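You operate a simulated robot arm through the tools that you are given. There is no shell and no other tool. Be economical: measure what you need, move in short steps, check, and stop when the job is done.

You are at the controls of a simulated robot arm. One attempt, no reset.

JOB
Strap the red bottle into the trolley, add the size S mask case and roll it out to the mark.
Fine: the bottle is on the cabinet top; lock the strap and lay the case on the trolley's top before rolling; brake on at the end. Set down upright: red bottle.

It is judged by the outcome, as a careful person would: the job done as asked, and still so three seconds after it is handed in. It fails if anything else is knocked over, pushed out of place, dropped, spilled or broken.

ROBOT AND FRAMES
A 7-joint arm with a two-finger parallel gripper on a trunk, on a base that drives. Base frame: it is fixed to the floor where the robot stands at the start and does not move with it; the origin is under the middle of the robot, x ahead of it, y to its left, z up. Lengths are in cm, angles in rad, forces in N, time in s.
With the tool pointing down near the work surface it reaches from about 22 to 58 cm from the robot's upright axis, wherever it stands. Its first joint turns from -2.496 to 2.496 rad. Places, roughly: black bay knob [30, 80, 20]; black bay latch [30, 70, 40]; blue bay knob [30, 100, 70]; blue bay latch [30, 90, 90]; bottle holder on the trolley [80, -90, 80]; brake lever [30, -110, 70]; green bottle [50, 125, 100]; lower middle steel shelf [60, -40, 60]; orange bay knob [30, 120, 20]; orange bay latch [30, 110, 40]; orange trolley [60, -90, 30]; purple bay knob [30, 100, 20]; purple bay latch [30, 90, 40]; top of the trolley [50, -90, 80]; trolley latch [70, -100, 90]; trolley strap [60, -80, 90]. Payload 3 kg.
The tool frame sits at the grasp point between the pads (the TCP): z along the fingers, y along the line on which they close. The tips reach 3 cm beyond it. Largest opening 11 cm; finger width 2, thickness 1; the body of the gripper, 4.8 by 11.2 cm, starts 5.5 cm behind the TCP.
Orientation is that of the tool frame in the base frame, as a unit quaternion [w, x, y, z]. With the fingers straight down and closing along the base's y, the tool's x points along the base's -x, its y along +y and its z along -z.

CONTROLS
- The arm moves only by the tool play_rows. Its argument "steps" is a list of rows, each a list of 7 numbers: the shift along the tool's x, y, z in cm, then the turn, a rotation vector about the tool's x, y, z in rad, then the gripper command, from -1 (fully open) to 1 (shut), values between in proportion. In form: [[x, y, z, wx, wy, wz, gripper], ...]. A call has 1 to 8 rows; each row shifts and turns the commanded pose from where the row before left it, along the tool's axes as they then stand. Rows are played at 5 a second. More than 5 cm and 0.15 rad between two rows, or a gripper value outside its range, and nothing of the call is played. A pose out of reach is approached as far as the arm can. The call stops where the force on the tool passes 70 N (or 10 N more than at its start, if that is more) or the arm is blocked; 0.2 s more then pass. Each finger travels about 15.3 cm/s and halts on what it meets, pressing with about 42 N; the grip force reading is that of the motor and also rises with nothing between the fingers. The clock runs only during rows and for 0.2 s after the last one: add rows that do not move to give the fingers time. The reply holds the time, the measured pose of the TCP, the force on the tool along the base axes, the opening and the grip force, in the units named above and with some noise, with the torque about the TCP (base axes, N m) and any sound that the robot's microphone picked up.
- Cameras (640 x 400 px; columns grow to the right, rows downward): "scene" is now at [20.64, -61.29, 130.39]; the picture's right is [0.00, -0.42, 0.91], its down [-1.00, 0.05, 0.03] and it looks along [-0.06, -0.91, -0.42] (base axes); focal length 214 px, centre (320, 200). "wrist" rides on the gripper at [7.2, 1.7, -10.3] in the tool frame; the picture's right is [-0.23, 0.97, 0.00], its down [-0.76, -0.18, -0.62] and it looks along [-0.61, -0.14, 0.78] (tool axes); focal length 222 px, centre (320, 200). There is no depth. A picture from a camera that has moved, and an enlarged one, comes with that camera's place and axes in the base frame and with its lens.
- snapshot(camera): a new picture of that camera. The clock stands still meanwhile.
- slide_trunk(by): slides the trunk up (or, below 0, down) by that many cm; the arm and the scene camera ride with it, the base frame stays. It gives what a move gives, with no picture.
- steer(legs): drives the robot by 1 to 6 legs, each [ahead, turn to the left] in cm and rad, along the robot's own axes; the way and the turn of a leg run together, so that a leg with both is an arc; at most 150 cm and 3.142 rad a leg. The arm and the cameras ride along, it lands a little off, and it stops where it bumps. It gives what a move gives.
- turn_head(pan, tilt): turns the head with the scene camera to pan (to the left, within 1.396 rad either way) and tilt (down, from -0.506 to 1.204), counted from straight ahead of the robot. It gives what a move gives.
- inspect(camera, box): a new picture of the part [left, top, right, bottom] of that camera's present view, enlarged. The clock stands still meanwhile.
- sign_off(): hands the job in; it is judged then, once.

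Go step by step. Nothing tells you exact positions but the pictures and the camera data: compare them with the known pose of the tool, close in by small moves and look again before you grip or let go. The budget is 120 turns and 98 pictures, counting those below and the enlarged ones. Unless the task says otherwise, let go and move clear before handing in, and close with one line.

The tools are called after "Emit:" as name(argument=value, ...) on one line, values as JSON. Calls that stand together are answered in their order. play_rows: Moves the arm, as the interface text tells. Its arguments: {"type":"object","properties":{"steps":{"type":"array","items":{"type":"array","items":{"type":"number"}}}},"required":["steps"]} The other tools are called the same way: slide_trunk (by) slides the trunk up or down; steer (legs) drives the base; turn_head (pan, tilt) turns the head that bears the scene camera; snapshot (camera) takes a picture; inspect (camera, box) takes an enlarged picture of a part of a camera's view; sign_off () hands the job in.

At the start:

```text
time_s: 0.0
tool_pos: [10.36, -53.03, 121.26]
tcp_rot: [0.0, -0.001, 1.0, 0.001]
wrist_force: [-0.3, 0.0, 0.7]
ft_torque: [0.02, -0.06, 0.0]
opening: 11.0
grasp_force: 0.0
trunk travel left (down, up): [-32.5, 16.5]
robot x, y, heading: [-0.36, -0.13, 0.001]
head pan, tilt: [-1.138, 0.063]
```

scene: 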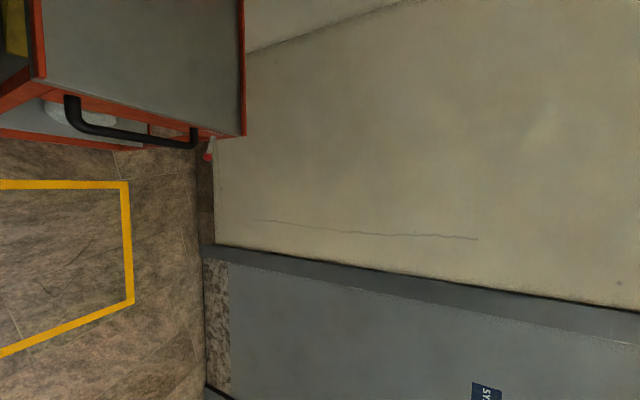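
wrist: 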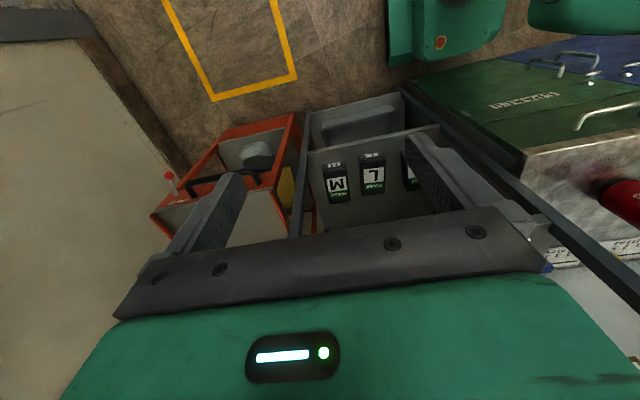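

The wrist view shows the orange trolley, a shelf with mask cases (M, L, ...), and a cabinet with a red bottle. I'll survey with the head.

Emit:
turn_head(pan=-0.8, tilt=0.6)

Emit:
snapshot(camera="scene")

Emit:
turn_head(pan=0.2, tilt=0.6)

Emit:
snapshot(camera="scene")

Emit:
turn_head(pan=1.2, tilt=0.5)

Emit:
snapshot(camera="scene")

```text
time_s: 1.0
tool_pos: [10.44, -52.94, 121.26]
tcp_rot: [0.0, -0.002, 1.0, 0.0]
wrist_force: [0.9, 0.7, 0.1]
ft_torque: [0.0, 0.0, 0.0]
opening: 11.0
grasp_force: 0.0
trunk travel left (down, up): [-32.5, 16.5]
robot x, y, heading: [-0.07, 0.32, -0.001]
head pan, tilt: [-0.799, 0.6]
```

```text
95 pictures are left
camera scene: at [15.69, -59.37, 128.12], right [0.0, -0.7, 0.72], down [-0.83, 0.4, 0.39], along [-0.56, -0.59, -0.58], focal length 214 px, centre (320, 200)
```

scene: 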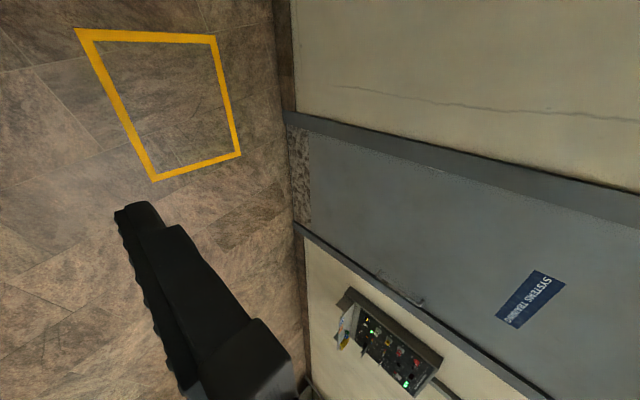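

```text
time_s: 2.2
tool_pos: [10.19, -53.03, 121.28]
tcp_rot: [0.0, -0.001, 1.0, 0.001]
wrist_force: [-0.2, 0.4, -0.1]
ft_torque: [0.03, -0.01, 0.03]
opening: 11.01
grasp_force: 0.0
trunk travel left (down, up): [-32.5, 16.5]
robot x, y, heading: [0.3, -0.38, -0.0]
head pan, tilt: [0.201, 0.6]
```

```text
94 pictures are left
camera scene: at [15.65, -51.27, 125.61], right [0.0, -0.98, -0.2], down [-0.82, -0.12, 0.55], along [-0.57, 0.16, -0.81], focal length 214 px, centre (320, 200)
```

scene: 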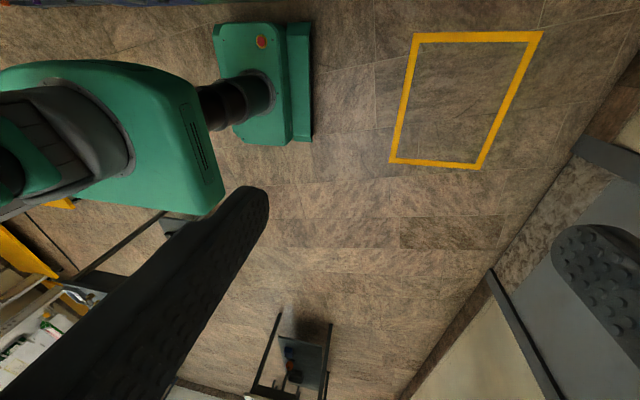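

```text
time_s: 3.5
tool_pos: [10.33, -53.01, 121.21]
tcp_rot: [0.0, -0.002, 1.0, 0.001]
wrist_force: [0.4, -0.5, -0.4]
ft_torque: [0.01, -0.02, -0.01]
opening: 11.01
grasp_force: 0.1
trunk travel left (down, up): [-32.5, 16.5]
robot x, y, heading: [0.31, -0.46, -0.003]
head pan, tilt: [1.201, 0.499]
```

```text
93 pictures are left
camera scene: at [16.53, -44.54, 130.97], right [0.0, -0.36, -0.93], down [-0.88, -0.45, 0.17], along [-0.48, 0.82, -0.32], focal length 214 px, centre (320, 200)
```

scene: 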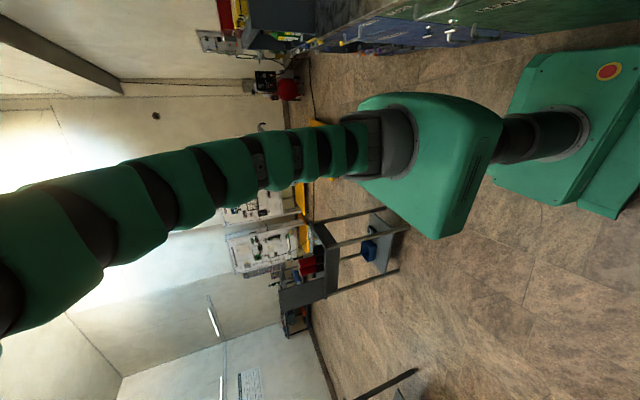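

The scene camera rides near the hand; the yellow mark is on the floor about x −37..23, y −117..−68. Now I look toward +x.

Emit:
turn_head(pan=-0.5, tilt=-0.5)

Emit:
snapshot(camera="scene")

Emit:
turn_head(pan=0.4, tilt=-0.5)

Emit:
snapshot(camera="scene")

Emit:
turn_head(pan=1.1, tilt=-0.5)

Emit:
snapshot(camera="scene")

```text
time_s: 5.2
tool_pos: [10.31, -52.97, 121.31]
tcp_rot: [0.0, -0.002, 1.0, -0.001]
wrist_force: [0.8, -0.3, 1.1]
ft_torque: [0.0, 0.02, 0.0]
opening: 11.02
grasp_force: 0.1
trunk travel left (down, up): [-32.5, 16.5]
robot x, y, heading: [-0.32, -0.19, -0.001]
head pan, tilt: [-0.499, -0.499]
```

```text
92 pictures are left
camera scene: at [25.19, -56.18, 128.38], right [0.0, -0.88, 0.48], down [-0.88, -0.23, -0.42], along [0.48, -0.42, -0.77], focal length 214 px, centre (320, 200)
```

scene: 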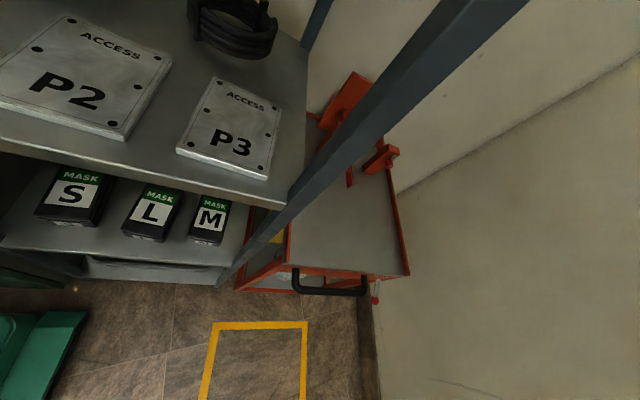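

```text
time_s: 6.4
tool_pos: [10.37, -52.99, 121.21]
tcp_rot: [0.0, -0.001, 1.0, 0.0]
wrist_force: [0.4, -0.3, 0.4]
ft_torque: [-0.01, 0.0, -0.01]
opening: 11.0
grasp_force: 0.1
trunk travel left (down, up): [-32.5, 16.5]
robot x, y, heading: [0.1, -0.68, -0.004]
head pan, tilt: [0.4, -0.499]
```

```text
91 pictures are left
camera scene: at [25.17, -50.37, 128.1], right [0.0, -0.92, -0.39], down [-0.88, 0.18, -0.44], along [0.48, 0.34, -0.81], focal length 214 px, centre (320, 200)
```

scene: 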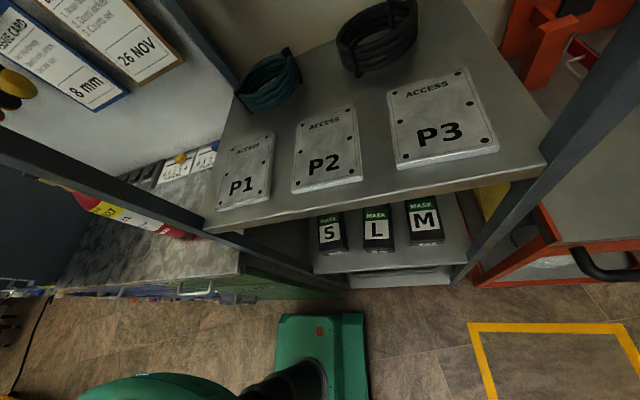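

```text
time_s: 7.5
tool_pos: [10.44, -53.0, 121.25]
tcp_rot: [-0.001, -0.001, 1.0, 0.0]
wrist_force: [-0.2, -0.1, -0.3]
ft_torque: [-0.02, -0.02, 0.03]
opening: 11.0
grasp_force: 0.0
trunk travel left (down, up): [-32.5, 16.5]
robot x, y, heading: [-0.31, -0.39, 0.001]
head pan, tilt: [1.1, -0.499]
```

```text
90 pictures are left
camera scene: at [25.16, -47.01, 131.22], right [0.0, -0.45, -0.89], down [-0.88, 0.42, -0.22], along [0.48, 0.78, -0.4], focal length 214 px, centre (320, 200)
```

scene: 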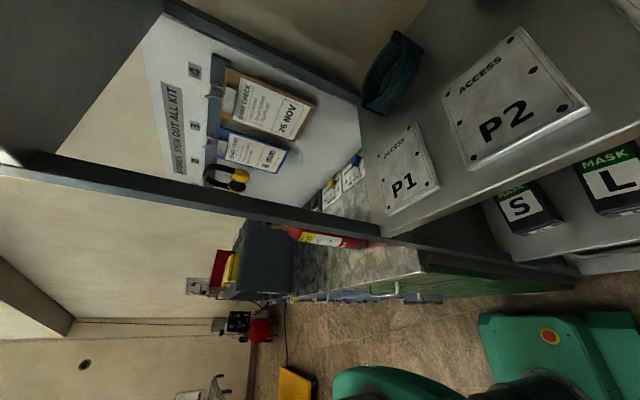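

Cases on the lower shelf read S, L, M (S nearest +y, about [50,−27,65]); red bottle about [52,25,92]. Let me zoom in on the bottle, the strap mechanism and the cases.

Emit:
inspect(camera="scene", box=[220, 160, 460, 310])

Emit:
turn_head(pan=-0.6, tilt=-0.506)

Emit:
inspect(camera="scene", box=[200, 40, 440, 310])

Emit:
inspect(camera="wrist", box=[120, 80, 360, 240])

Emit:
inspect(camera="wrist", box=[400, 0, 640, 260])

```text
2.67 times, centred on (340, 235) of scene
camera zoom: at [25.16, -47.01, 131.22], right [0.0, -0.45, -0.89], down [-0.88, 0.42, -0.22], along [0.48, 0.78, -0.4], focal length 572 px, centre (267, 107)
```

zoom: 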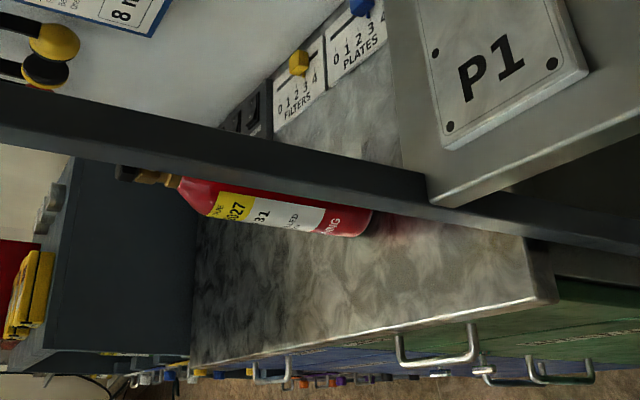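

```text
time_s: 9.2
tool_pos: [10.33, -52.99, 121.3]
tcp_rot: [0.001, -0.002, 1.0, 0.0]
wrist_force: [0.0, -0.5, 0.3]
ft_torque: [0.02, 0.01, 0.01]
opening: 10.99
grasp_force: 0.0
trunk travel left (down, up): [-32.5, 16.5]
robot x, y, heading: [-0.05, 0.03, -0.0]
head pan, tilt: [-0.6, -0.499]
```

```text
1.48 times, centred on (320, 175) of scene
camera zoom: at [25.2, -56.76, 128.74], right [0.0, -0.83, 0.56], down [-0.88, -0.27, -0.4], along [0.48, -0.49, -0.72], focal length 318 px, centre (320, 237)
```

zoom: 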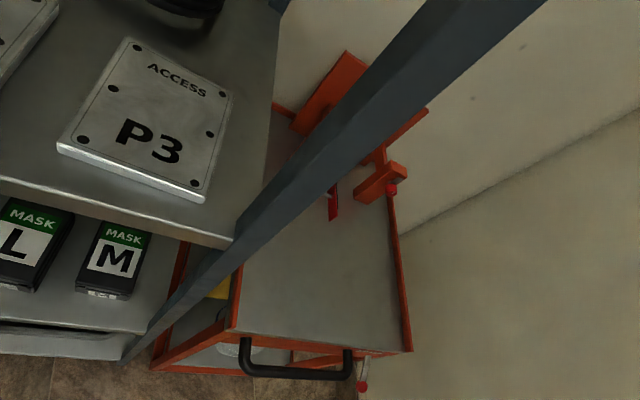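

```text
2.50 times, centred on (240, 160) of wrist
camera zoom: at [3.13, -51.27, 131.53], right [0.22, 0.97, 0.0], down [0.76, -0.17, 0.62], along [0.61, -0.14, -0.78], focal length 555 px, centre (520, 300)
```

zoom: 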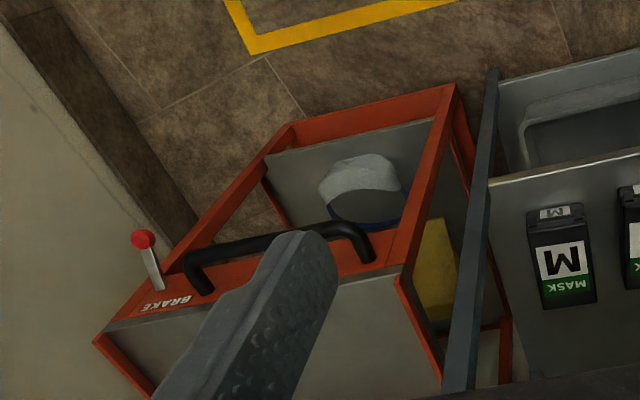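

```text
1.54 times, centred on (520, 130) of wrist
camera zoom: at [3.13, -51.27, 131.53], right [0.22, 0.97, 0.0], down [0.76, -0.17, 0.62], along [0.61, -0.14, -0.78], focal length 342 px, centre (12, 308)
```

zoom: 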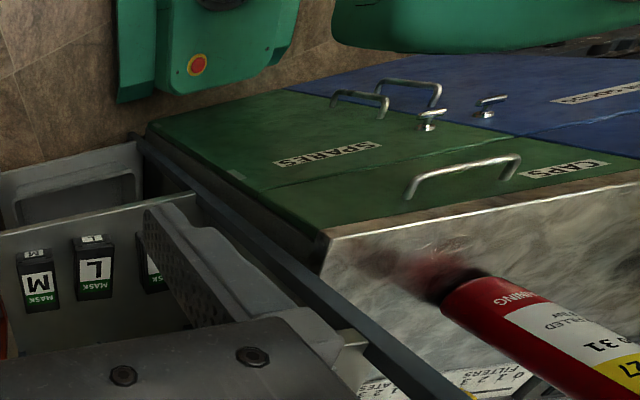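

The bottle stands on the cabinet top at about [45.5, 6], base z≈90, top ≈120. I first survey the trolley: back off, bring the arm in front, and drive to face it.

Emit:
steer(legs=[[-60, 0]])

Emit:
play_rows(steps=[[-2, 4, 0, 0, 0, 0, -1], [-2, 4, 0, 0, 0, 0, -1], [-2, 4, 0, 0, 0, 0, -1], [-2, 4, 0, 0, 0, 0, -1], [-2, 4, 0, 0, 0, 0, -1], [-2, 4, 0, 0, 0, 0, -1], [-2, 4, 0, 0, 0, 0, -1], [-2, 4, 0, 0, 0, 0, -1]])

Emit:
play_rows(steps=[[-2, 4, 0, 0, 0, 0, -1], [-2, 4, 0, 0, 0, 0, -1], [-2, 4, 0, 0, 0, 0, -1], [-2, 4, 0, 0, 0, 0, -1], [-2, 4, 0, 0, 0, 0, -1], [0, 1, 0, 0, 0, 0, -1]])

Emit:
steer(legs=[[0, 0.9], [-115, 0], [0, -0.9]])

Emit:
turn_head(pan=0, tilt=-0.5)

Emit:
snapshot(camera="scene")

```text
time_s: 12.6
tool_pos: [-49.34, -52.98, 121.23]
tcp_rot: [0.0, -0.003, 1.0, 0.0]
wrist_force: [-0.7, 0.4, -0.3]
ft_torque: [0.0, -0.01, -0.04]
opening: 10.97
grasp_force: 0.0
trunk travel left (down, up): [-32.5, 16.5]
robot x, y, heading: [-59.76, -0.39, 0.002]
head pan, tilt: [-0.6, -0.499]
```

```text
time_s: 14.4
tool_pos: [-33.49, -20.58, 121.43]
tcp_rot: [-0.001, -0.003, 1.0, 0.0]
wrist_force: [0.7, 1.0, 0.6]
ft_torque: [0.04, 0.01, -0.03]
opening: 11.01
grasp_force: 0.0
trunk travel left (down, up): [-32.5, 16.5]
robot x, y, heading: [-59.97, -0.19, -0.002]
head pan, tilt: [-0.6, -0.499]
```

```text
time_s: 15.8
tool_pos: [-23.6, 0.21, 121.26]
tcp_rot: [0.001, -0.002, 1.0, 0.0]
wrist_force: [-0.4, -1.1, 0.9]
ft_torque: [0.03, 0.0, 0.0]
opening: 11.0
grasp_force: 0.1
trunk travel left (down, up): [-32.5, 16.5]
robot x, y, heading: [-60.09, -0.06, 0.002]
head pan, tilt: [-0.6, -0.499]
```

```text
time_s: 26.5
tool_pos: [-93.54, -91.38, 121.48]
tcp_rot: [0.001, -0.025, 1.0, 0.0]
wrist_force: [-0.9, 0.8, 0.7]
ft_torque: [-0.02, -0.03, 0.02]
opening: 11.0
grasp_force: 0.0
trunk travel left (down, up): [-32.5, 16.5]
robot x, y, heading: [-129.75, -91.07, 0.053]
head pan, tilt: [-0.6, -0.499]
```

```text
time_s: 27.5
tool_pos: [-93.46, -91.54, 121.33]
tcp_rot: [0.0, -0.025, 1.0, 0.0]
wrist_force: [-0.1, 0.1, 0.0]
ft_torque: [-0.02, 0.0, 0.01]
opening: 10.98
grasp_force: 0.2
trunk travel left (down, up): [-32.5, 16.5]
robot x, y, heading: [-129.73, -90.96, 0.049]
head pan, tilt: [0.0, -0.499]
```

```text
85 pictures are left
camera scene: at [-78.7, -90.72, 127.63], right [0.05, -1.0, 0.0], down [-0.88, -0.05, -0.48], along [0.48, 0.02, -0.88], focal length 214 px, centre (320, 200)
```

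scene: 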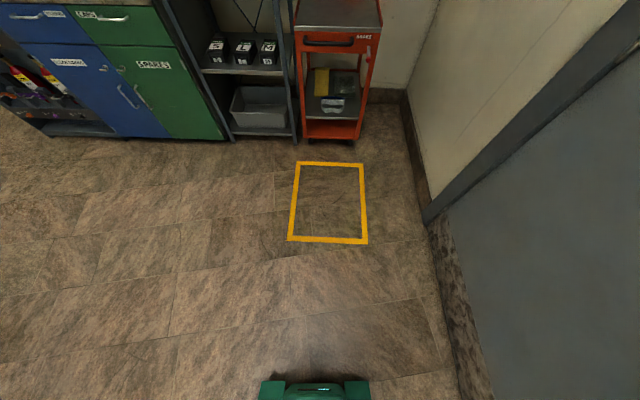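

Open floor; trolley spans roughly y −76..−111 with its front near x≈38. I drive up to it and look down at the holder.

Emit:
steer(legs=[[0, -0.07], [110, 0], [0, 0.02]])

Emit:
snapshot(camera="scene")

Emit:
snapshot(camera="wrist")

```text
time_s: 33.9
tool_pos: [15.86, -95.06, 121.35]
tcp_rot: [0.0, -0.003, 1.0, -0.001]
wrist_force: [-0.2, 0.5, 0.1]
ft_torque: [-0.02, -0.02, 0.02]
opening: 11.02
grasp_force: 0.0
trunk travel left (down, up): [-32.5, 16.5]
robot x, y, heading: [-20.21, -93.09, 0.006]
head pan, tilt: [0.0, -0.499]
```

```text
84 pictures are left
camera scene: at [30.72, -95.12, 127.63], right [0.0, -1.0, 0.0], down [-0.88, 0.0, -0.48], along [0.48, 0.0, -0.88], focal length 214 px, centre (320, 200)
```

scene: 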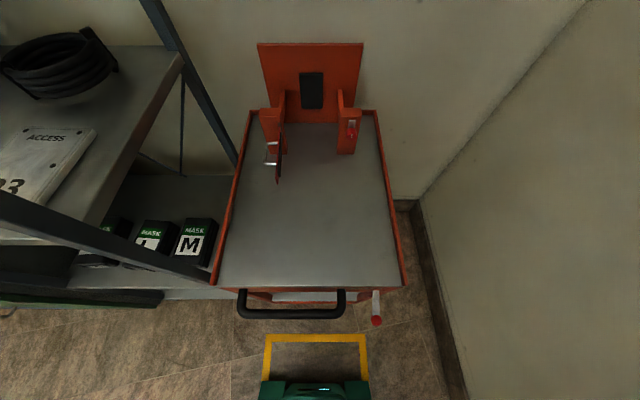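

```text
83 pictures are left
camera wrist: at [8.67, -93.42, 131.6], right [0.22, 0.97, 0.0], down [0.76, -0.17, 0.62], along [0.61, -0.14, -0.78], focal length 222 px, centre (320, 200)
```

wrist: 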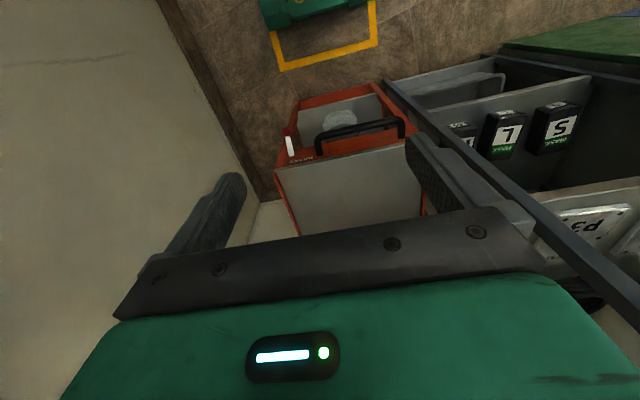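

Emit:
inspect(camera="scene", box=[230, 30, 410, 200])

Emit:
inspect(camera="scene", box=[200, 250, 420, 390])

```text
2.35 times, centred on (320, 115) of scene
camera zoom: at [30.72, -95.12, 127.63], right [0.0, -1.0, 0.0], down [-0.88, 0.0, -0.48], along [0.48, 0.0, -0.88], focal length 505 px, centre (320, 400)
```

zoom: 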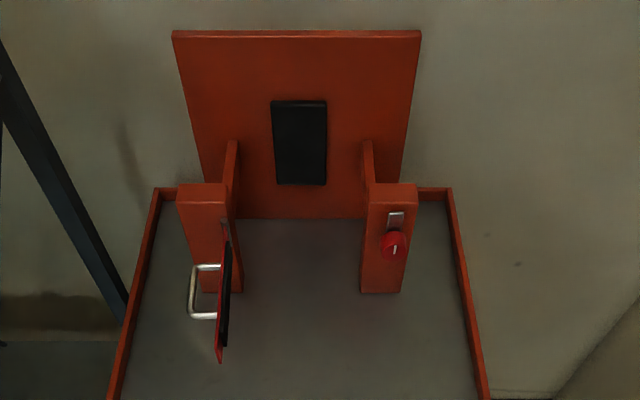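

```text
2.86 times, centred on (310, 320) of scene
camera zoom: at [30.72, -95.12, 127.63], right [0.0, -1.0, 0.0], down [-0.88, 0.0, -0.48], along [0.48, 0.0, -0.88], focal length 613 px, centre (349, -143)
```

zoom: 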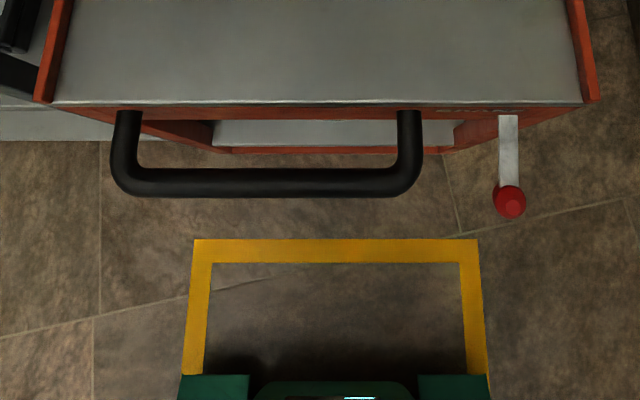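

The strap is an open gate hinged on the left post (x≈70, y≈−86) with a D‑handle; the right post carries a red lock knob; holder interior is centered about [76, −93], deck z≈82. Next I fetch the bottle: drive to it, then tilt the tool to ~35° below horizontal.

Emit:
steer(legs=[[-60, 0], [0, 1.5708], [99, 0], [0, -1.5708], [45, 0]])

Emit:
play_rows(steps=[[0, 0, 0, 0, -0.137, 0, -1], [0, 0, 0, 0, -0.137, 0, -1], [0, 0, 0, 0, -0.137, 0, -1], [0, 0, 0, 0, -0.137, 0, -1], [0, 0, 0, 0, -0.137, 0, -1], [0, 0, 0, 0, -0.137, 0, -1], [0, 0, 0, 0, -0.137, 0, -1]])

Emit:
snapshot(camera="scene")

Emit:
snapshot(camera="wrist")

```text
time_s: 52.2
tool_pos: [0.1, 3.57, 121.32]
tcp_rot: [0.001, -0.002, 1.0, -0.001]
wrist_force: [-0.1, -0.1, 0.8]
ft_torque: [-0.02, -0.01, 0.01]
opening: 11.0
grasp_force: 0.0
trunk travel left (down, up): [-32.5, 16.5]
robot x, y, heading: [-35.96, 7.36, -0.0]
head pan, tilt: [0.0, -0.499]
```

```text
time_s: 53.8
tool_pos: [1.53, 3.35, 124.26]
tcp_rot: [0.428, -0.003, 0.904, 0.005]
wrist_force: [-0.4, 0.7, -0.1]
ft_torque: [0.03, 0.02, -0.06]
opening: 11.03
grasp_force: 0.1
out of reach, approached as far as the arm can: row 6, 7
trunk travel left (down, up): [-32.5, 16.5]
robot x, y, heading: [-36.34, 6.97, 0.007]
head pan, tilt: [0.0, -0.499]
```

```text
80 pictures are left
camera scene: at [6.08, 3.15, 139.81], right [0.01, -1.0, -0.01], down [-0.19, 0.01, -0.98], along [0.98, 0.01, -0.19], focal length 214 px, centre (320, 200)
```

scene: 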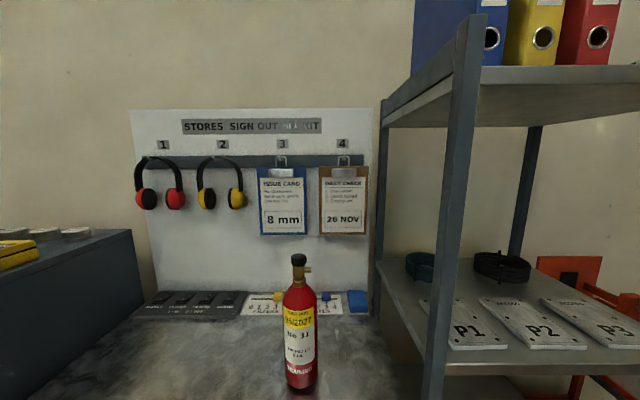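

```text
79 pictures are left
camera wrist: at [-10.98, 4.87, 125.12], right [0.13, 0.97, 0.18], down [0.0, -0.18, 0.98], along [0.99, -0.13, -0.03], focal length 222 px, centre (320, 200)
```

wrist: 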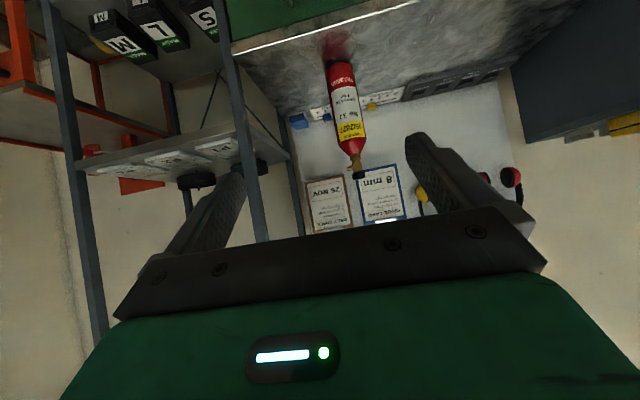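

Bottle center ≈ [46.5, 8.2], base z≈90.5, diameter ≈6.5, shoulder ≈113. I'll grip at z≈109 from about 69 cm reach, matching the trolley case; first pre-approach.

Emit:
steer(legs=[[13.5, 0]])

Emit:
play_rows(steps=[[-2.2, 1.17, 3.5, 0, 0, 0, -1], [-2.2, 1.17, 3.5, 0, 0, 0, -1], [-2.2, 1.17, 3.5, 0, 0, 0, -1], [-2.2, 1.17, 3.5, 0, 0, 0, -1], [0, 0, 0, 0, 0, 0, -1]])

Emit:
snapshot(camera="wrist")

Emit:
snapshot(camera="scene")

```text
time_s: 55.1
tool_pos: [15.16, 3.39, 124.24]
tcp_rot: [0.427, -0.003, 0.904, 0.006]
wrist_force: [-1.2, -0.4, -1.1]
ft_torque: [-0.03, 0.01, 0.01]
opening: 11.02
grasp_force: 0.0
trunk travel left (down, up): [-32.5, 16.5]
robot x, y, heading: [-22.62, 7.46, 0.008]
head pan, tilt: [0.0, -0.499]
```

```text
time_s: 56.3
tool_pos: [31.64, 8.51, 122.06]
tcp_rot: [0.426, -0.003, 0.905, 0.006]
wrist_force: [0.1, 0.0, 0.3]
ft_torque: [0.0, 0.0, 0.0]
opening: 11.01
grasp_force: 0.0
trunk travel left (down, up): [-32.5, 16.5]
robot x, y, heading: [-22.87, 7.71, 0.005]
head pan, tilt: [0.0, -0.499]
```

```text
78 pictures are left
camera wrist: at [19.14, 10.09, 122.97], right [0.13, 0.97, 0.18], down [0.01, -0.19, 0.98], along [0.99, -0.13, -0.03], focal length 222 px, centre (320, 200)
```

wrist: 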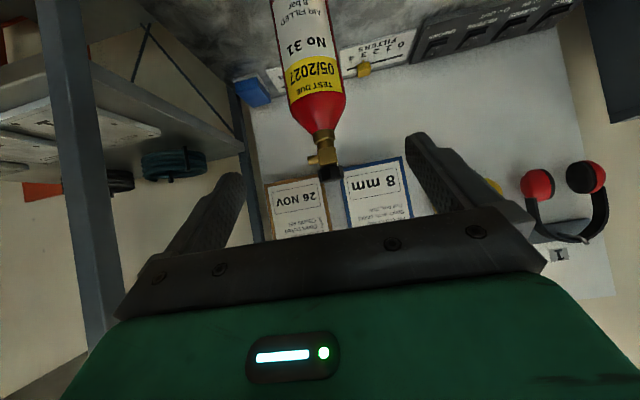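

```text
77 pictures are left
camera scene: at [36.22, 8.35, 137.64], right [0.01, -1.0, -0.01], down [-0.19, 0.01, -0.98], along [0.98, 0.01, -0.19], focal length 214 px, centre (320, 200)
```

scene: 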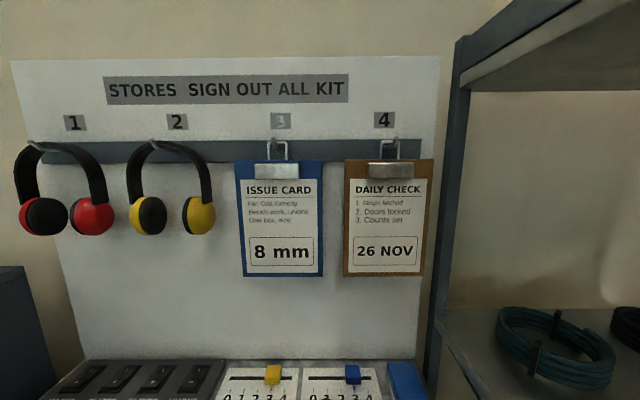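

Aligned in y (8.5). I advance to straddle the bottle at z≈108, then check before gripping.

Emit:
play_rows(steps=[[0.46, 0, 3.84, 0, 0, 0, -1], [0.46, 0, 3.84, 0, 0, 0, -1], [0.46, 0, 3.84, 0, 0, 0, -1], [0.46, 0, 3.84, 0, 0, 0, -1], [0.46, 0, 3.84, 0, 0, 0, -1], [0, 0, 0, 0, 0, 0, -1]])

Emit:
turn_head(pan=0, tilt=0.4)

Emit:
snapshot(camera="scene")

Emit:
snapshot(camera="wrist")

```text
time_s: 57.7
tool_pos: [45.25, 8.58, 108.16]
tcp_rot: [0.427, -0.003, 0.904, 0.007]
wrist_force: [0.1, 0.2, -0.6]
ft_torque: [0.02, 0.02, -0.05]
opening: 10.97
grasp_force: 0.0
trunk travel left (down, up): [-32.5, 16.5]
robot x, y, heading: [-22.69, 7.12, 0.006]
head pan, tilt: [0.0, -0.499]
```

```text
time_s: 58.9
tool_pos: [44.82, 8.66, 108.88]
tcp_rot: [0.433, -0.004, 0.902, 0.007]
wrist_force: [11.8, 0.0, 98.4]
ft_torque: [-0.66, -1.67, 0.08]
opening: 10.99
grasp_force: 0.0
trunk travel left (down, up): [-32.5, 16.5]
robot x, y, heading: [-22.6, 7.31, 0.007]
head pan, tilt: [0.0, 0.4]
```

```text
76 pictures are left
camera scene: at [49.09, 8.48, 122.12], right [0.01, -1.0, 0.0], down [-0.42, 0.0, -0.91], along [0.91, 0.01, -0.42], focal length 214 px, centre (320, 200)
```

scene: 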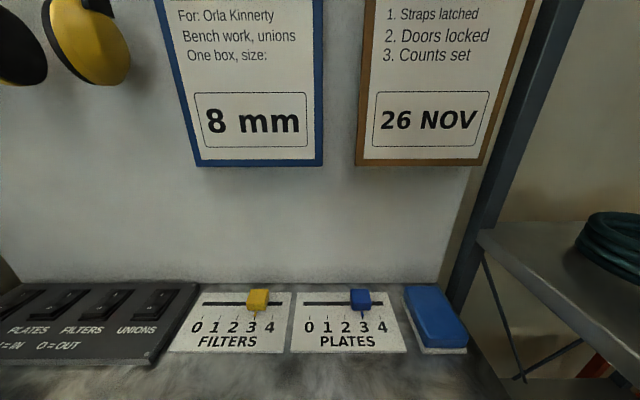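

```text
75 pictures are left
camera wrist: at [32.25, 10.23, 109.65], right [0.13, 0.97, 0.18], down [-0.01, -0.19, 0.98], along [0.99, -0.13, -0.02], focal length 222 px, centre (320, 200)
```

wrist: 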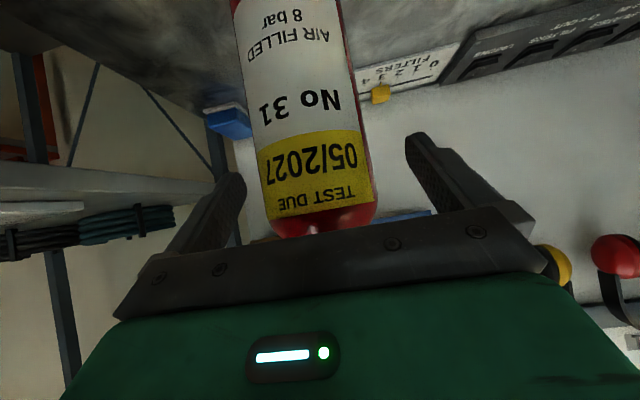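

Turning the head pressed the camera mount on the bottle's cap; I restore it at once and re-check.

Emit:
turn_head(pan=0, tilt=-0.5)

Emit:
snapshot(camera="wrist")

```text
time_s: 60.1
tool_pos: [44.92, 8.64, 107.79]
tcp_rot: [0.422, -0.003, 0.906, 0.005]
wrist_force: [0.6, -0.4, -0.2]
ft_torque: [-0.02, 0.05, 0.0]
opening: 10.99
grasp_force: 0.1
trunk travel left (down, up): [-32.5, 16.5]
robot x, y, heading: [-22.32, 7.3, 0.007]
head pan, tilt: [0.0, -0.499]
```

```text
74 pictures are left
camera wrist: at [32.44, 10.26, 108.88], right [0.14, 0.97, 0.18], down [0.01, -0.19, 0.98], along [0.99, -0.13, -0.04], focal length 222 px, centre (320, 200)
```

wrist: 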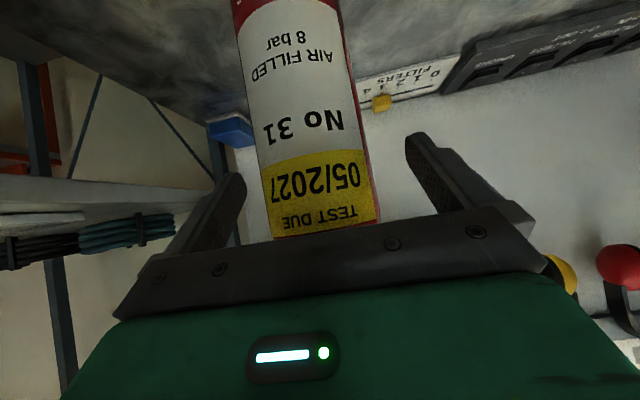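

Bottle is still upright and centered (y≈8.6). Gripping and lifting a little.

Emit:
play_rows(steps=[[0, 0, 0, 0, 0, 0, 1], [0, 0, 0, 0, 0, 0, 1], [0, 0, 0, 0, 0, 0, 1], [0, 0, 0, 0, 0, 0, 1]])

Emit:
play_rows(steps=[[-1.55, 0, -1.27, 0, 0, 0, 1], [-1.55, 0, -1.27, 0, 0, 0, 1], [-1.55, 0, -1.27, 0, 0, 0, 1], [-1.55, 0, -1.27, 0, 0, 0, 1], [0, 0, 0, 0, 0, 0, 1]])

Emit:
snapshot(camera="wrist")

```text
time_s: 61.1
tool_pos: [45.2, 8.65, 108.06]
tcp_rot: [0.426, -0.002, 0.905, 0.005]
wrist_force: [0.5, 0.2, 1.3]
ft_torque: [0.0, 0.35, 0.0]
opening: 7.55
grasp_force: 42.2
trunk travel left (down, up): [-32.5, 16.5]
robot x, y, heading: [-22.54, 7.31, 0.006]
head pan, tilt: [0.0, -0.499]
```

```text
time_s: 62.3
tool_pos: [45.11, 8.49, 116.1]
tcp_rot: [0.426, -0.003, 0.904, 0.006]
wrist_force: [-0.2, -0.7, -11.5]
ft_torque: [0.0, 0.32, 0.01]
opening: 7.52
grasp_force: 41.6
trunk travel left (down, up): [-32.5, 16.5]
robot x, y, heading: [-22.33, 7.69, 0.004]
head pan, tilt: [0.0, -0.499]
```

```text
73 pictures are left
camera wrist: at [32.62, 10.04, 117.09], right [0.13, 0.97, 0.18], down [0.01, -0.19, 0.98], along [0.99, -0.13, -0.03], focal length 222 px, centre (320, 200)
```

wrist: 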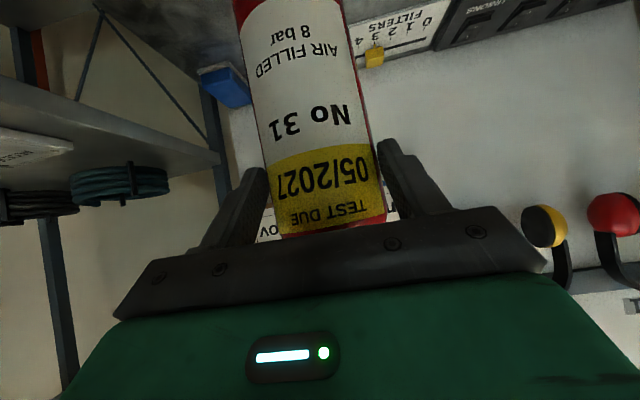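

Bottle held firmly (7.5 cm grip, ~1.2 kg). I back out and drive round to face the trolley, as before.

Emit:
steer(legs=[[-38, 0], [0, 0.9], [-128, 0], [0, -0.92]])

Emit:
snapshot(camera="scene")

```text
time_s: 75.6
tool_pos: [-70.76, -95.37, 116.04]
tcp_rot: [0.426, 0.005, 0.905, 0.002]
wrist_force: [0.8, 0.7, -13.1]
ft_torque: [0.0, 0.36, 0.02]
opening: 7.48
grasp_force: 41.6
trunk travel left (down, up): [-32.5, 16.5]
robot x, y, heading: [-138.41, -90.4, -0.004]
head pan, tilt: [0.0, -0.499]
```

```text
72 pictures are left
camera scene: at [-66.19, -95.6, 131.69], right [-0.01, -1.0, -0.01], down [-0.19, 0.01, -0.98], along [0.98, -0.01, -0.19], focal length 214 px, centre (320, 200)
```

scene: 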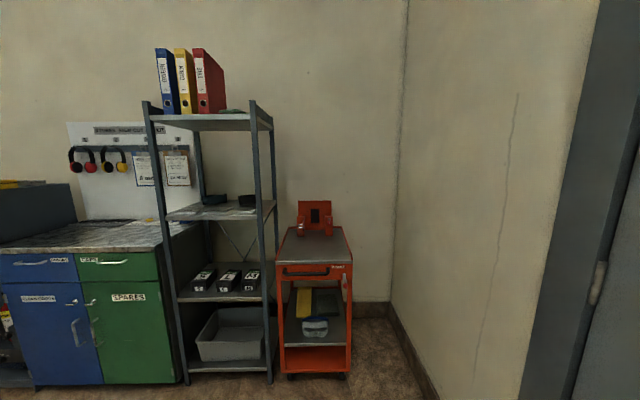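

I test here in free space whether the arm reaches ~74 cm ahead at both z 116 and z 100, then return to height.

Emit:
play_rows(steps=[[-2.2, 0, 2.7, 0, 0, 0, 1], [-2.2, 0, 2.7, 0, 0, 0, 1], [3.6, 0, 2.97, 0, 0, 0, 1], [3.6, 0, 2.97, 0, 0, 0, 1], [3.6, 0, 2.97, 0, 0, 0, 1], [0, 0, 0, 0, 0, 0, 1]])

Emit:
play_rows(steps=[[-3.6, 0, -2.97, 0, 0, 0, 1], [-3.6, 0, -2.97, 0, 0, 0, 1], [-3.6, 0, -2.97, 0, 0, 0, 1], [0, 0, 0, 0, 0, 0, 1]])

Emit:
steer(legs=[[110, 0]])

Emit:
snapshot(camera="scene")

Emit:
snapshot(camera="wrist")

```text
time_s: 77.0
tool_pos: [-63.89, -95.38, 101.81]
tcp_rot: [0.426, 0.005, 0.905, 0.002]
wrist_force: [-0.3, -0.9, -13.2]
ft_torque: [0.0, 0.42, 0.01]
opening: 7.38
grasp_force: 41.8
trunk travel left (down, up): [-32.5, 16.5]
robot x, y, heading: [-138.15, -90.14, -0.005]
head pan, tilt: [0.0, -0.499]
```

```text
time_s: 78.0
tool_pos: [-63.84, -95.53, 115.95]
tcp_rot: [0.426, 0.005, 0.905, 0.003]
wrist_force: [-0.7, 0.5, -12.2]
ft_torque: [-0.03, 0.4, 0.0]
opening: 7.35
grasp_force: 42.5
trunk travel left (down, up): [-32.5, 16.5]
robot x, y, heading: [-138.12, -90.59, -0.002]
head pan, tilt: [0.0, -0.499]
```

```text
time_s: 83.8
tool_pos: [48.43, -93.46, 115.84]
tcp_rot: [0.426, -0.004, 0.904, 0.006]
wrist_force: [-0.1, 0.8, -11.9]
ft_torque: [-0.05, 0.4, -0.02]
opening: 7.35
grasp_force: 42.2
trunk travel left (down, up): [-32.5, 16.5]
robot x, y, heading: [-26.32, -89.82, 0.017]
head pan, tilt: [0.0, -0.499]
```

```text
71 pictures are left
camera scene: at [52.97, -93.64, 131.58], right [0.01, -1.0, -0.01], down [-0.19, 0.01, -0.98], along [0.98, 0.01, -0.19], focal length 214 px, centre (320, 200)
```

scene: 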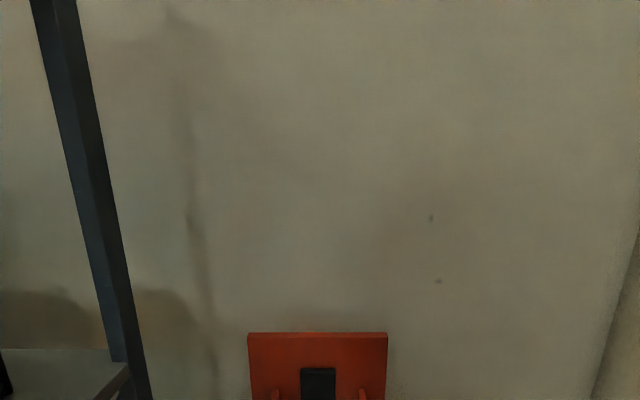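

```text
70 pictures are left
camera wrist: at [35.87, -91.92, 116.93], right [0.13, 0.97, 0.18], down [0.01, -0.19, 0.98], along [0.99, -0.13, -0.03], focal length 222 px, centre (320, 200)
```

wrist: 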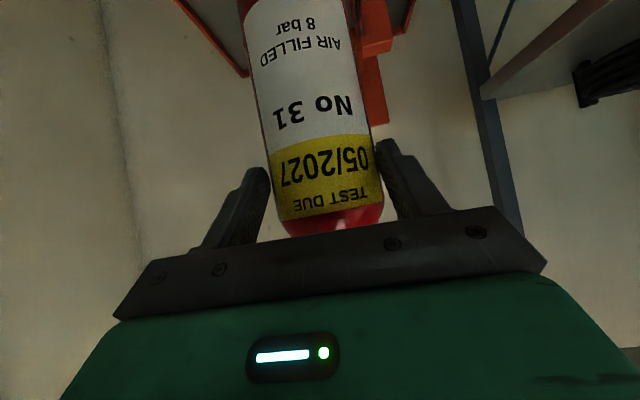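

Reach is fine. Holder center is at y≈−92.8 and the TCP is heading there; I drive the remaining ~24 cm and look.

Emit:
steer(legs=[[24, 0]])

Emit:
snapshot(camera="wrist")

Emit:
snapshot(camera="scene")

```text
time_s: 85.5
tool_pos: [71.94, -92.81, 115.98]
tcp_rot: [0.425, -0.005, 0.905, 0.006]
wrist_force: [-0.3, 0.5, -11.5]
ft_torque: [0.0, 0.38, -0.02]
opening: 7.39
grasp_force: 42.2
trunk travel left (down, up): [-32.5, 16.5]
robot x, y, heading: [-2.81, -89.72, 0.019]
head pan, tilt: [0.0, -0.499]
```

```text
69 pictures are left
camera wrist: at [59.39, -91.36, 116.96], right [0.13, 0.97, 0.18], down [0.01, -0.19, 0.98], along [0.99, -0.13, -0.03], focal length 222 px, centre (320, 200)
```

wrist: 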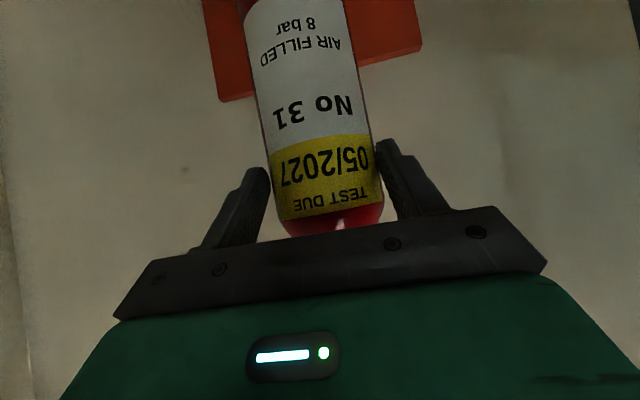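

```text
68 pictures are left
camera scene: at [76.5, -93.02, 131.6], right [0.02, -1.0, -0.01], down [-0.19, 0.01, -0.98], along [0.98, 0.02, -0.19], focal length 214 px, centre (320, 200)
```

scene: 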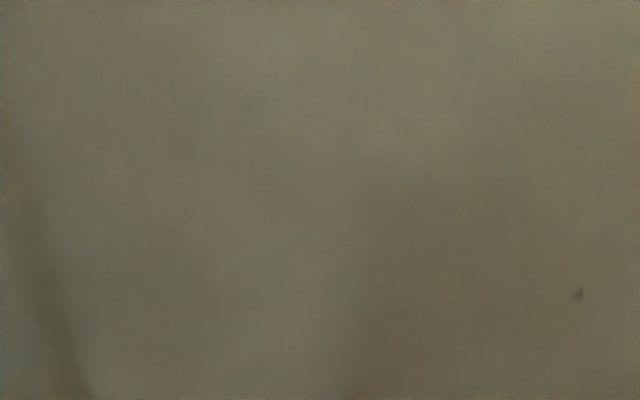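

Bottle is above the holder, aligned (backplate x≈82, center y −92.5). Shift 2.7 cm forward and lower most of the way.

Emit:
play_rows(steps=[[-1.7, 0, 2.1, 0, 0, 0, 1], [0, 0, 0, 0, 0, 0, 1], [2.32, 0, 1.9, 0, 0, 0, 1], [2.32, 0, 1.9, 0, 0, 0, 1], [2.32, 0, 1.9, 0, 0, 0, 1], [2.32, 0, 1.9, 0, 0, 0, 1], [1.55, 0, 1.27, 0, 0, 0, 1], [0, 0, 0, 0, 0, 0, 1]])

Emit:
snapshot(camera="wrist")

```text
time_s: 87.3
tool_pos: [74.74, -92.76, 101.97]
tcp_rot: [0.426, -0.005, 0.904, 0.007]
wrist_force: [0.0, 0.0, -12.8]
ft_torque: [-0.02, 0.39, -0.02]
opening: 7.35
grasp_force: 42.0
trunk travel left (down, up): [-32.5, 16.5]
robot x, y, heading: [-2.76, -89.29, 0.012]
head pan, tilt: [0.0, -0.499]
```

```text
67 pictures are left
camera wrist: at [62.1, -91.22, 102.96], right [0.13, 0.97, 0.18], down [0.01, -0.19, 0.98], along [0.99, -0.13, -0.03], focal length 222 px, centre (320, 200)
```

wrist: 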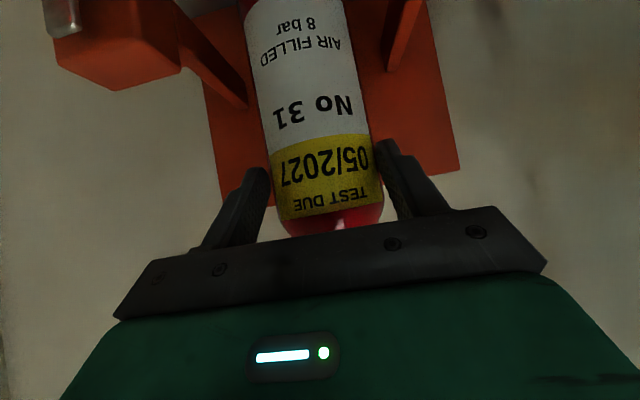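

Bottle sits between the side walls; lowering gently until contact.

Emit:
play_rows(steps=[[0.31, 0, 0.25, 0, 0, 0, 1], [0.31, 0, 0.25, 0, 0, 0, 1], [0.31, 0, 0.25, 0, 0, 0, 1], [0.31, 0, 0.25, 0, 0, 0, 1], [0, 0, 0, 0, 0, 0, 1]])

```text
time_s: 88.5
tool_pos: [74.7, -92.82, 100.45]
tcp_rot: [0.426, -0.005, 0.905, 0.006]
wrist_force: [0.1, 0.3, -12.1]
ft_torque: [0.0, 0.38, 0.01]
opening: 7.35
grasp_force: 42.4
trunk travel left (down, up): [-32.5, 16.5]
robot x, y, heading: [-3.11, -89.41, 0.018]
head pan, tilt: [0.0, -0.499]
```

Emit:
play_rows(steps=[[0.23, 0, 0.19, 0, 0, 0, 1], [0.23, 0, 0.19, 0, 0, 0, 1], [0, 0, 0, 0, 0, 0, 1]])

Emit:
play_rows(steps=[[0.23, 0, 0.19, 0, 0, 0, 1], [0.23, 0, 0.19, 0, 0, 0, 1], [0, 0, 0, 0, 0, 0, 1]])

```text
time_s: 89.3
tool_pos: [74.47, -92.69, 99.73]
tcp_rot: [0.425, -0.005, 0.905, 0.007]
wrist_force: [-0.1, 0.5, -12.3]
ft_torque: [-0.01, 0.41, 0.0]
opening: 7.36
grasp_force: 42.2
trunk travel left (down, up): [-32.5, 16.5]
robot x, y, heading: [-2.81, -89.53, 0.019]
head pan, tilt: [0.0, -0.499]
```

```text
time_s: 90.1
tool_pos: [74.6, -92.74, 99.01]
tcp_rot: [0.426, -0.005, 0.905, 0.007]
wrist_force: [-0.2, 0.3, -12.9]
ft_torque: [-0.03, 0.38, -0.03]
opening: 7.36
grasp_force: 41.9
trunk travel left (down, up): [-32.5, 16.5]
robot x, y, heading: [-2.87, -89.35, 0.018]
head pan, tilt: [0.0, -0.499]
```

Emit:
play_rows(steps=[[0.23, 0, 0.19, 0, 0, 0, 1], [0.23, 0, 0.19, 0, 0, 0, 1], [0, 0, 0, 0, 0, 0, 1]])

Emit:
inspect(camera="wrist", box=[40, 0, 480, 240])

```text
time_s: 90.9
tool_pos: [74.51, -92.77, 98.79]
tcp_rot: [0.427, -0.004, 0.904, 0.007]
wrist_force: [-1.2, -0.2, -1.9]
ft_torque: [0.27, 0.01, -0.01]
opening: 7.35
grasp_force: 42.0
trunk travel left (down, up): [-32.5, 16.5]
robot x, y, heading: [-2.45, -89.19, 0.021]
head pan, tilt: [0.0, -0.499]
```

```text
1.45 times, centred on (260, 120) of wrist
camera zoom: at [61.98, -91.18, 99.69], right [0.13, 0.97, 0.18], down [0.0, -0.19, 0.98], along [0.99, -0.13, -0.03], focal length 323 px, centre (407, 316)
```

zoom: 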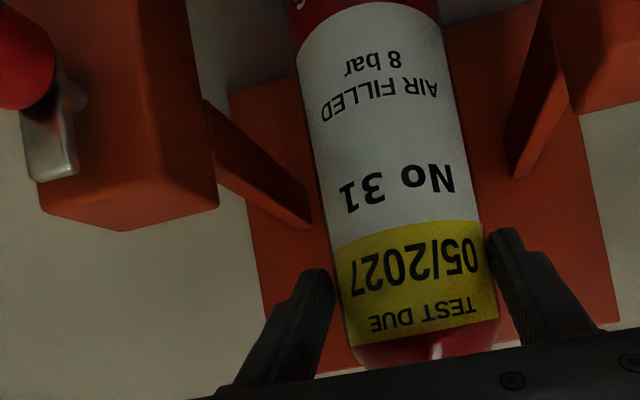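

Contact made (weight now carried by the deck). Release by opening partway, then withdraw along the tool axis.

Emit:
play_rows(steps=[[0.08, 0, 0.06, 0, 0, 0, 1], [0, 0, 0, 0, 0, 0, 0.2], [0, 0, 0, 0, 0, 0, -0.3], [0, 0, 0, 0, 0, 0, -0.6], [0, 0, 0, 0, 0, 0, -0.75], [0, 0, 0, 0, 0, 0, -0.75]])

Emit:
snapshot(camera="wrist")

```text
time_s: 92.3
tool_pos: [74.5, -92.74, 98.58]
tcp_rot: [0.426, -0.005, 0.905, 0.007]
wrist_force: [-0.1, 0.1, 0.0]
ft_torque: [0.01, 0.01, 0.01]
opening: 9.61
grasp_force: 0.1
trunk travel left (down, up): [-32.5, 16.5]
robot x, y, heading: [-2.8, -89.56, 0.015]
head pan, tilt: [0.0, -0.499]
```

```text
65 pictures are left
camera wrist: at [61.95, -91.18, 99.49], right [0.13, 0.97, 0.18], down [0.01, -0.19, 0.98], along [0.99, -0.13, -0.03], focal length 222 px, centre (320, 200)
```

wrist: 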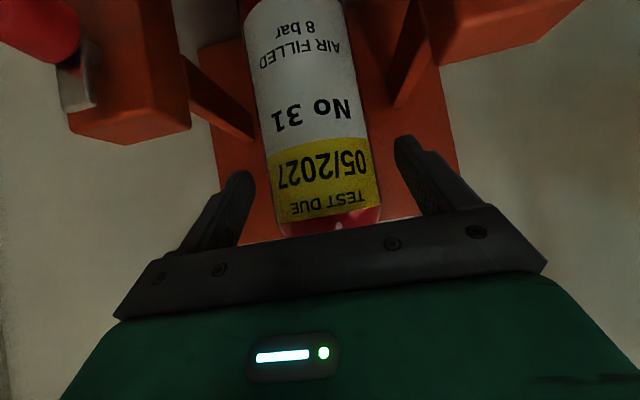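

Bottle stands free. Withdraw up and back, then look at the strap.

Emit:
play_rows(steps=[[-1, 0, -4, 0, 0, 0, -0.75], [-1, 0, -4, 0, 0, 0, -0.75], [-1, 0, -4, 0, 0, 0, -0.75], [-1, 0, -4, 0, 0, 0, -0.75], [-1, 0, -4, 0, 0, 0, -0.75], [-1, 0, -4, 0, 0, 0, -0.75], [0, 0, 0, 0, 0, 0, -0.75]])

Emit:
turn_head(pan=0, tilt=0.2)

Emit:
snapshot(camera="scene")

Emit:
snapshot(camera="wrist")

```text
time_s: 93.9
tool_pos: [59.95, -93.05, 118.28]
tcp_rot: [0.426, -0.005, 0.905, 0.007]
wrist_force: [-0.8, -1.0, 1.1]
ft_torque: [-0.02, -0.02, -0.01]
opening: 9.64
grasp_force: 0.1
trunk travel left (down, up): [-32.5, 16.5]
robot x, y, heading: [-2.83, -89.57, 0.02]
head pan, tilt: [0.0, -0.499]
```

```text
time_s: 95.0
tool_pos: [59.93, -93.02, 118.35]
tcp_rot: [0.426, -0.005, 0.905, 0.007]
wrist_force: [-0.1, 0.7, 0.6]
ft_torque: [0.0, 0.02, -0.02]
opening: 9.64
grasp_force: 0.0
trunk travel left (down, up): [-32.5, 16.5]
robot x, y, heading: [-2.91, -89.31, 0.021]
head pan, tilt: [0.0, 0.201]
```

```text
64 pictures are left
camera scene: at [62.79, -93.18, 127.79], right [0.02, -1.0, -0.01], down [-0.78, -0.01, -0.63], along [0.63, 0.02, -0.78], focal length 214 px, centre (320, 200)
```

scene: 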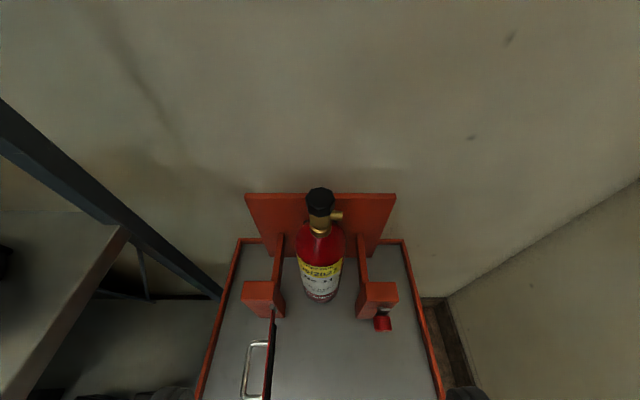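

```text
63 pictures are left
camera wrist: at [47.39, -91.55, 119.3], right [0.13, 0.97, 0.18], down [0.01, -0.19, 0.98], along [0.99, -0.13, -0.03], focal length 222 px, centre (320, 200)
```

wrist: 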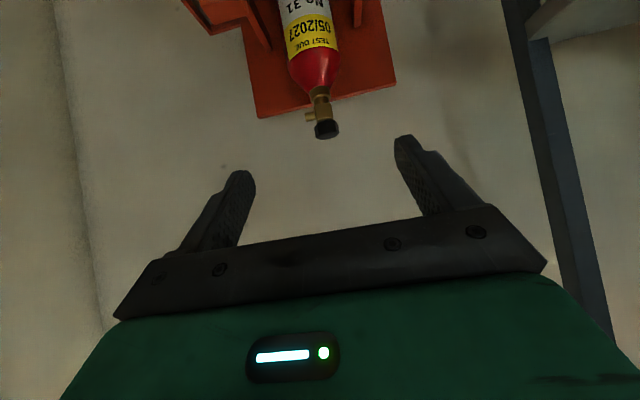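

Emit:
turn_head(pan=0, tilt=0.5)

Emit:
inspect(camera="scene", box=[220, 130, 420, 330])

Emit:
snapshot(camera="scene")

```text
time_s: 95.8
tool_pos: [60.03, -92.97, 118.18]
tcp_rot: [0.427, -0.005, 0.904, 0.006]
wrist_force: [0.5, 0.1, 0.5]
ft_torque: [0.02, 0.03, -0.02]
opening: 9.62
grasp_force: 0.1
trunk travel left (down, up): [-32.5, 16.5]
robot x, y, heading: [-2.84, -89.09, 0.019]
head pan, tilt: [0.0, 0.499]
```

```text
2.00 times, centred on (320, 230) of scene
camera zoom: at [60.86, -93.2, 125.79], right [0.02, -1.0, -0.01], down [-0.93, -0.01, -0.37], along [0.37, 0.01, -0.93], focal length 429 px, centre (320, 140)
```

zoom: 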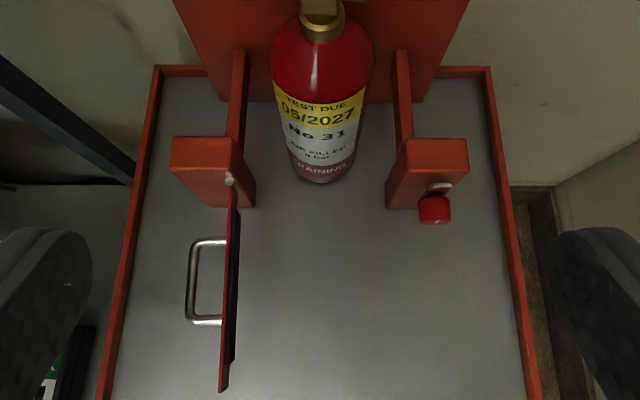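

```text
61 pictures are left
camera scene: at [60.86, -93.2, 125.79], right [0.02, -1.0, -0.01], down [-0.93, -0.01, -0.37], along [0.37, 0.01, -0.93], focal length 214 px, centre (320, 200)
```

scene: 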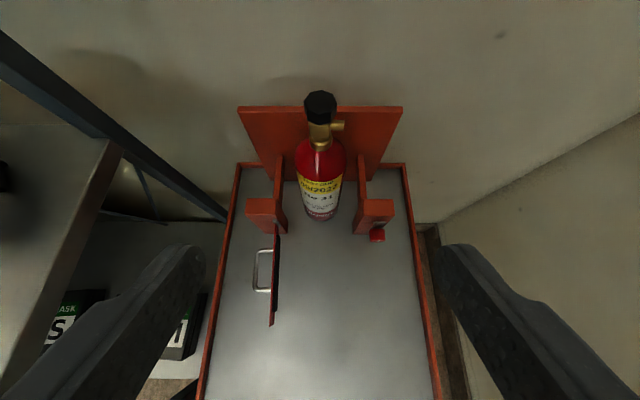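

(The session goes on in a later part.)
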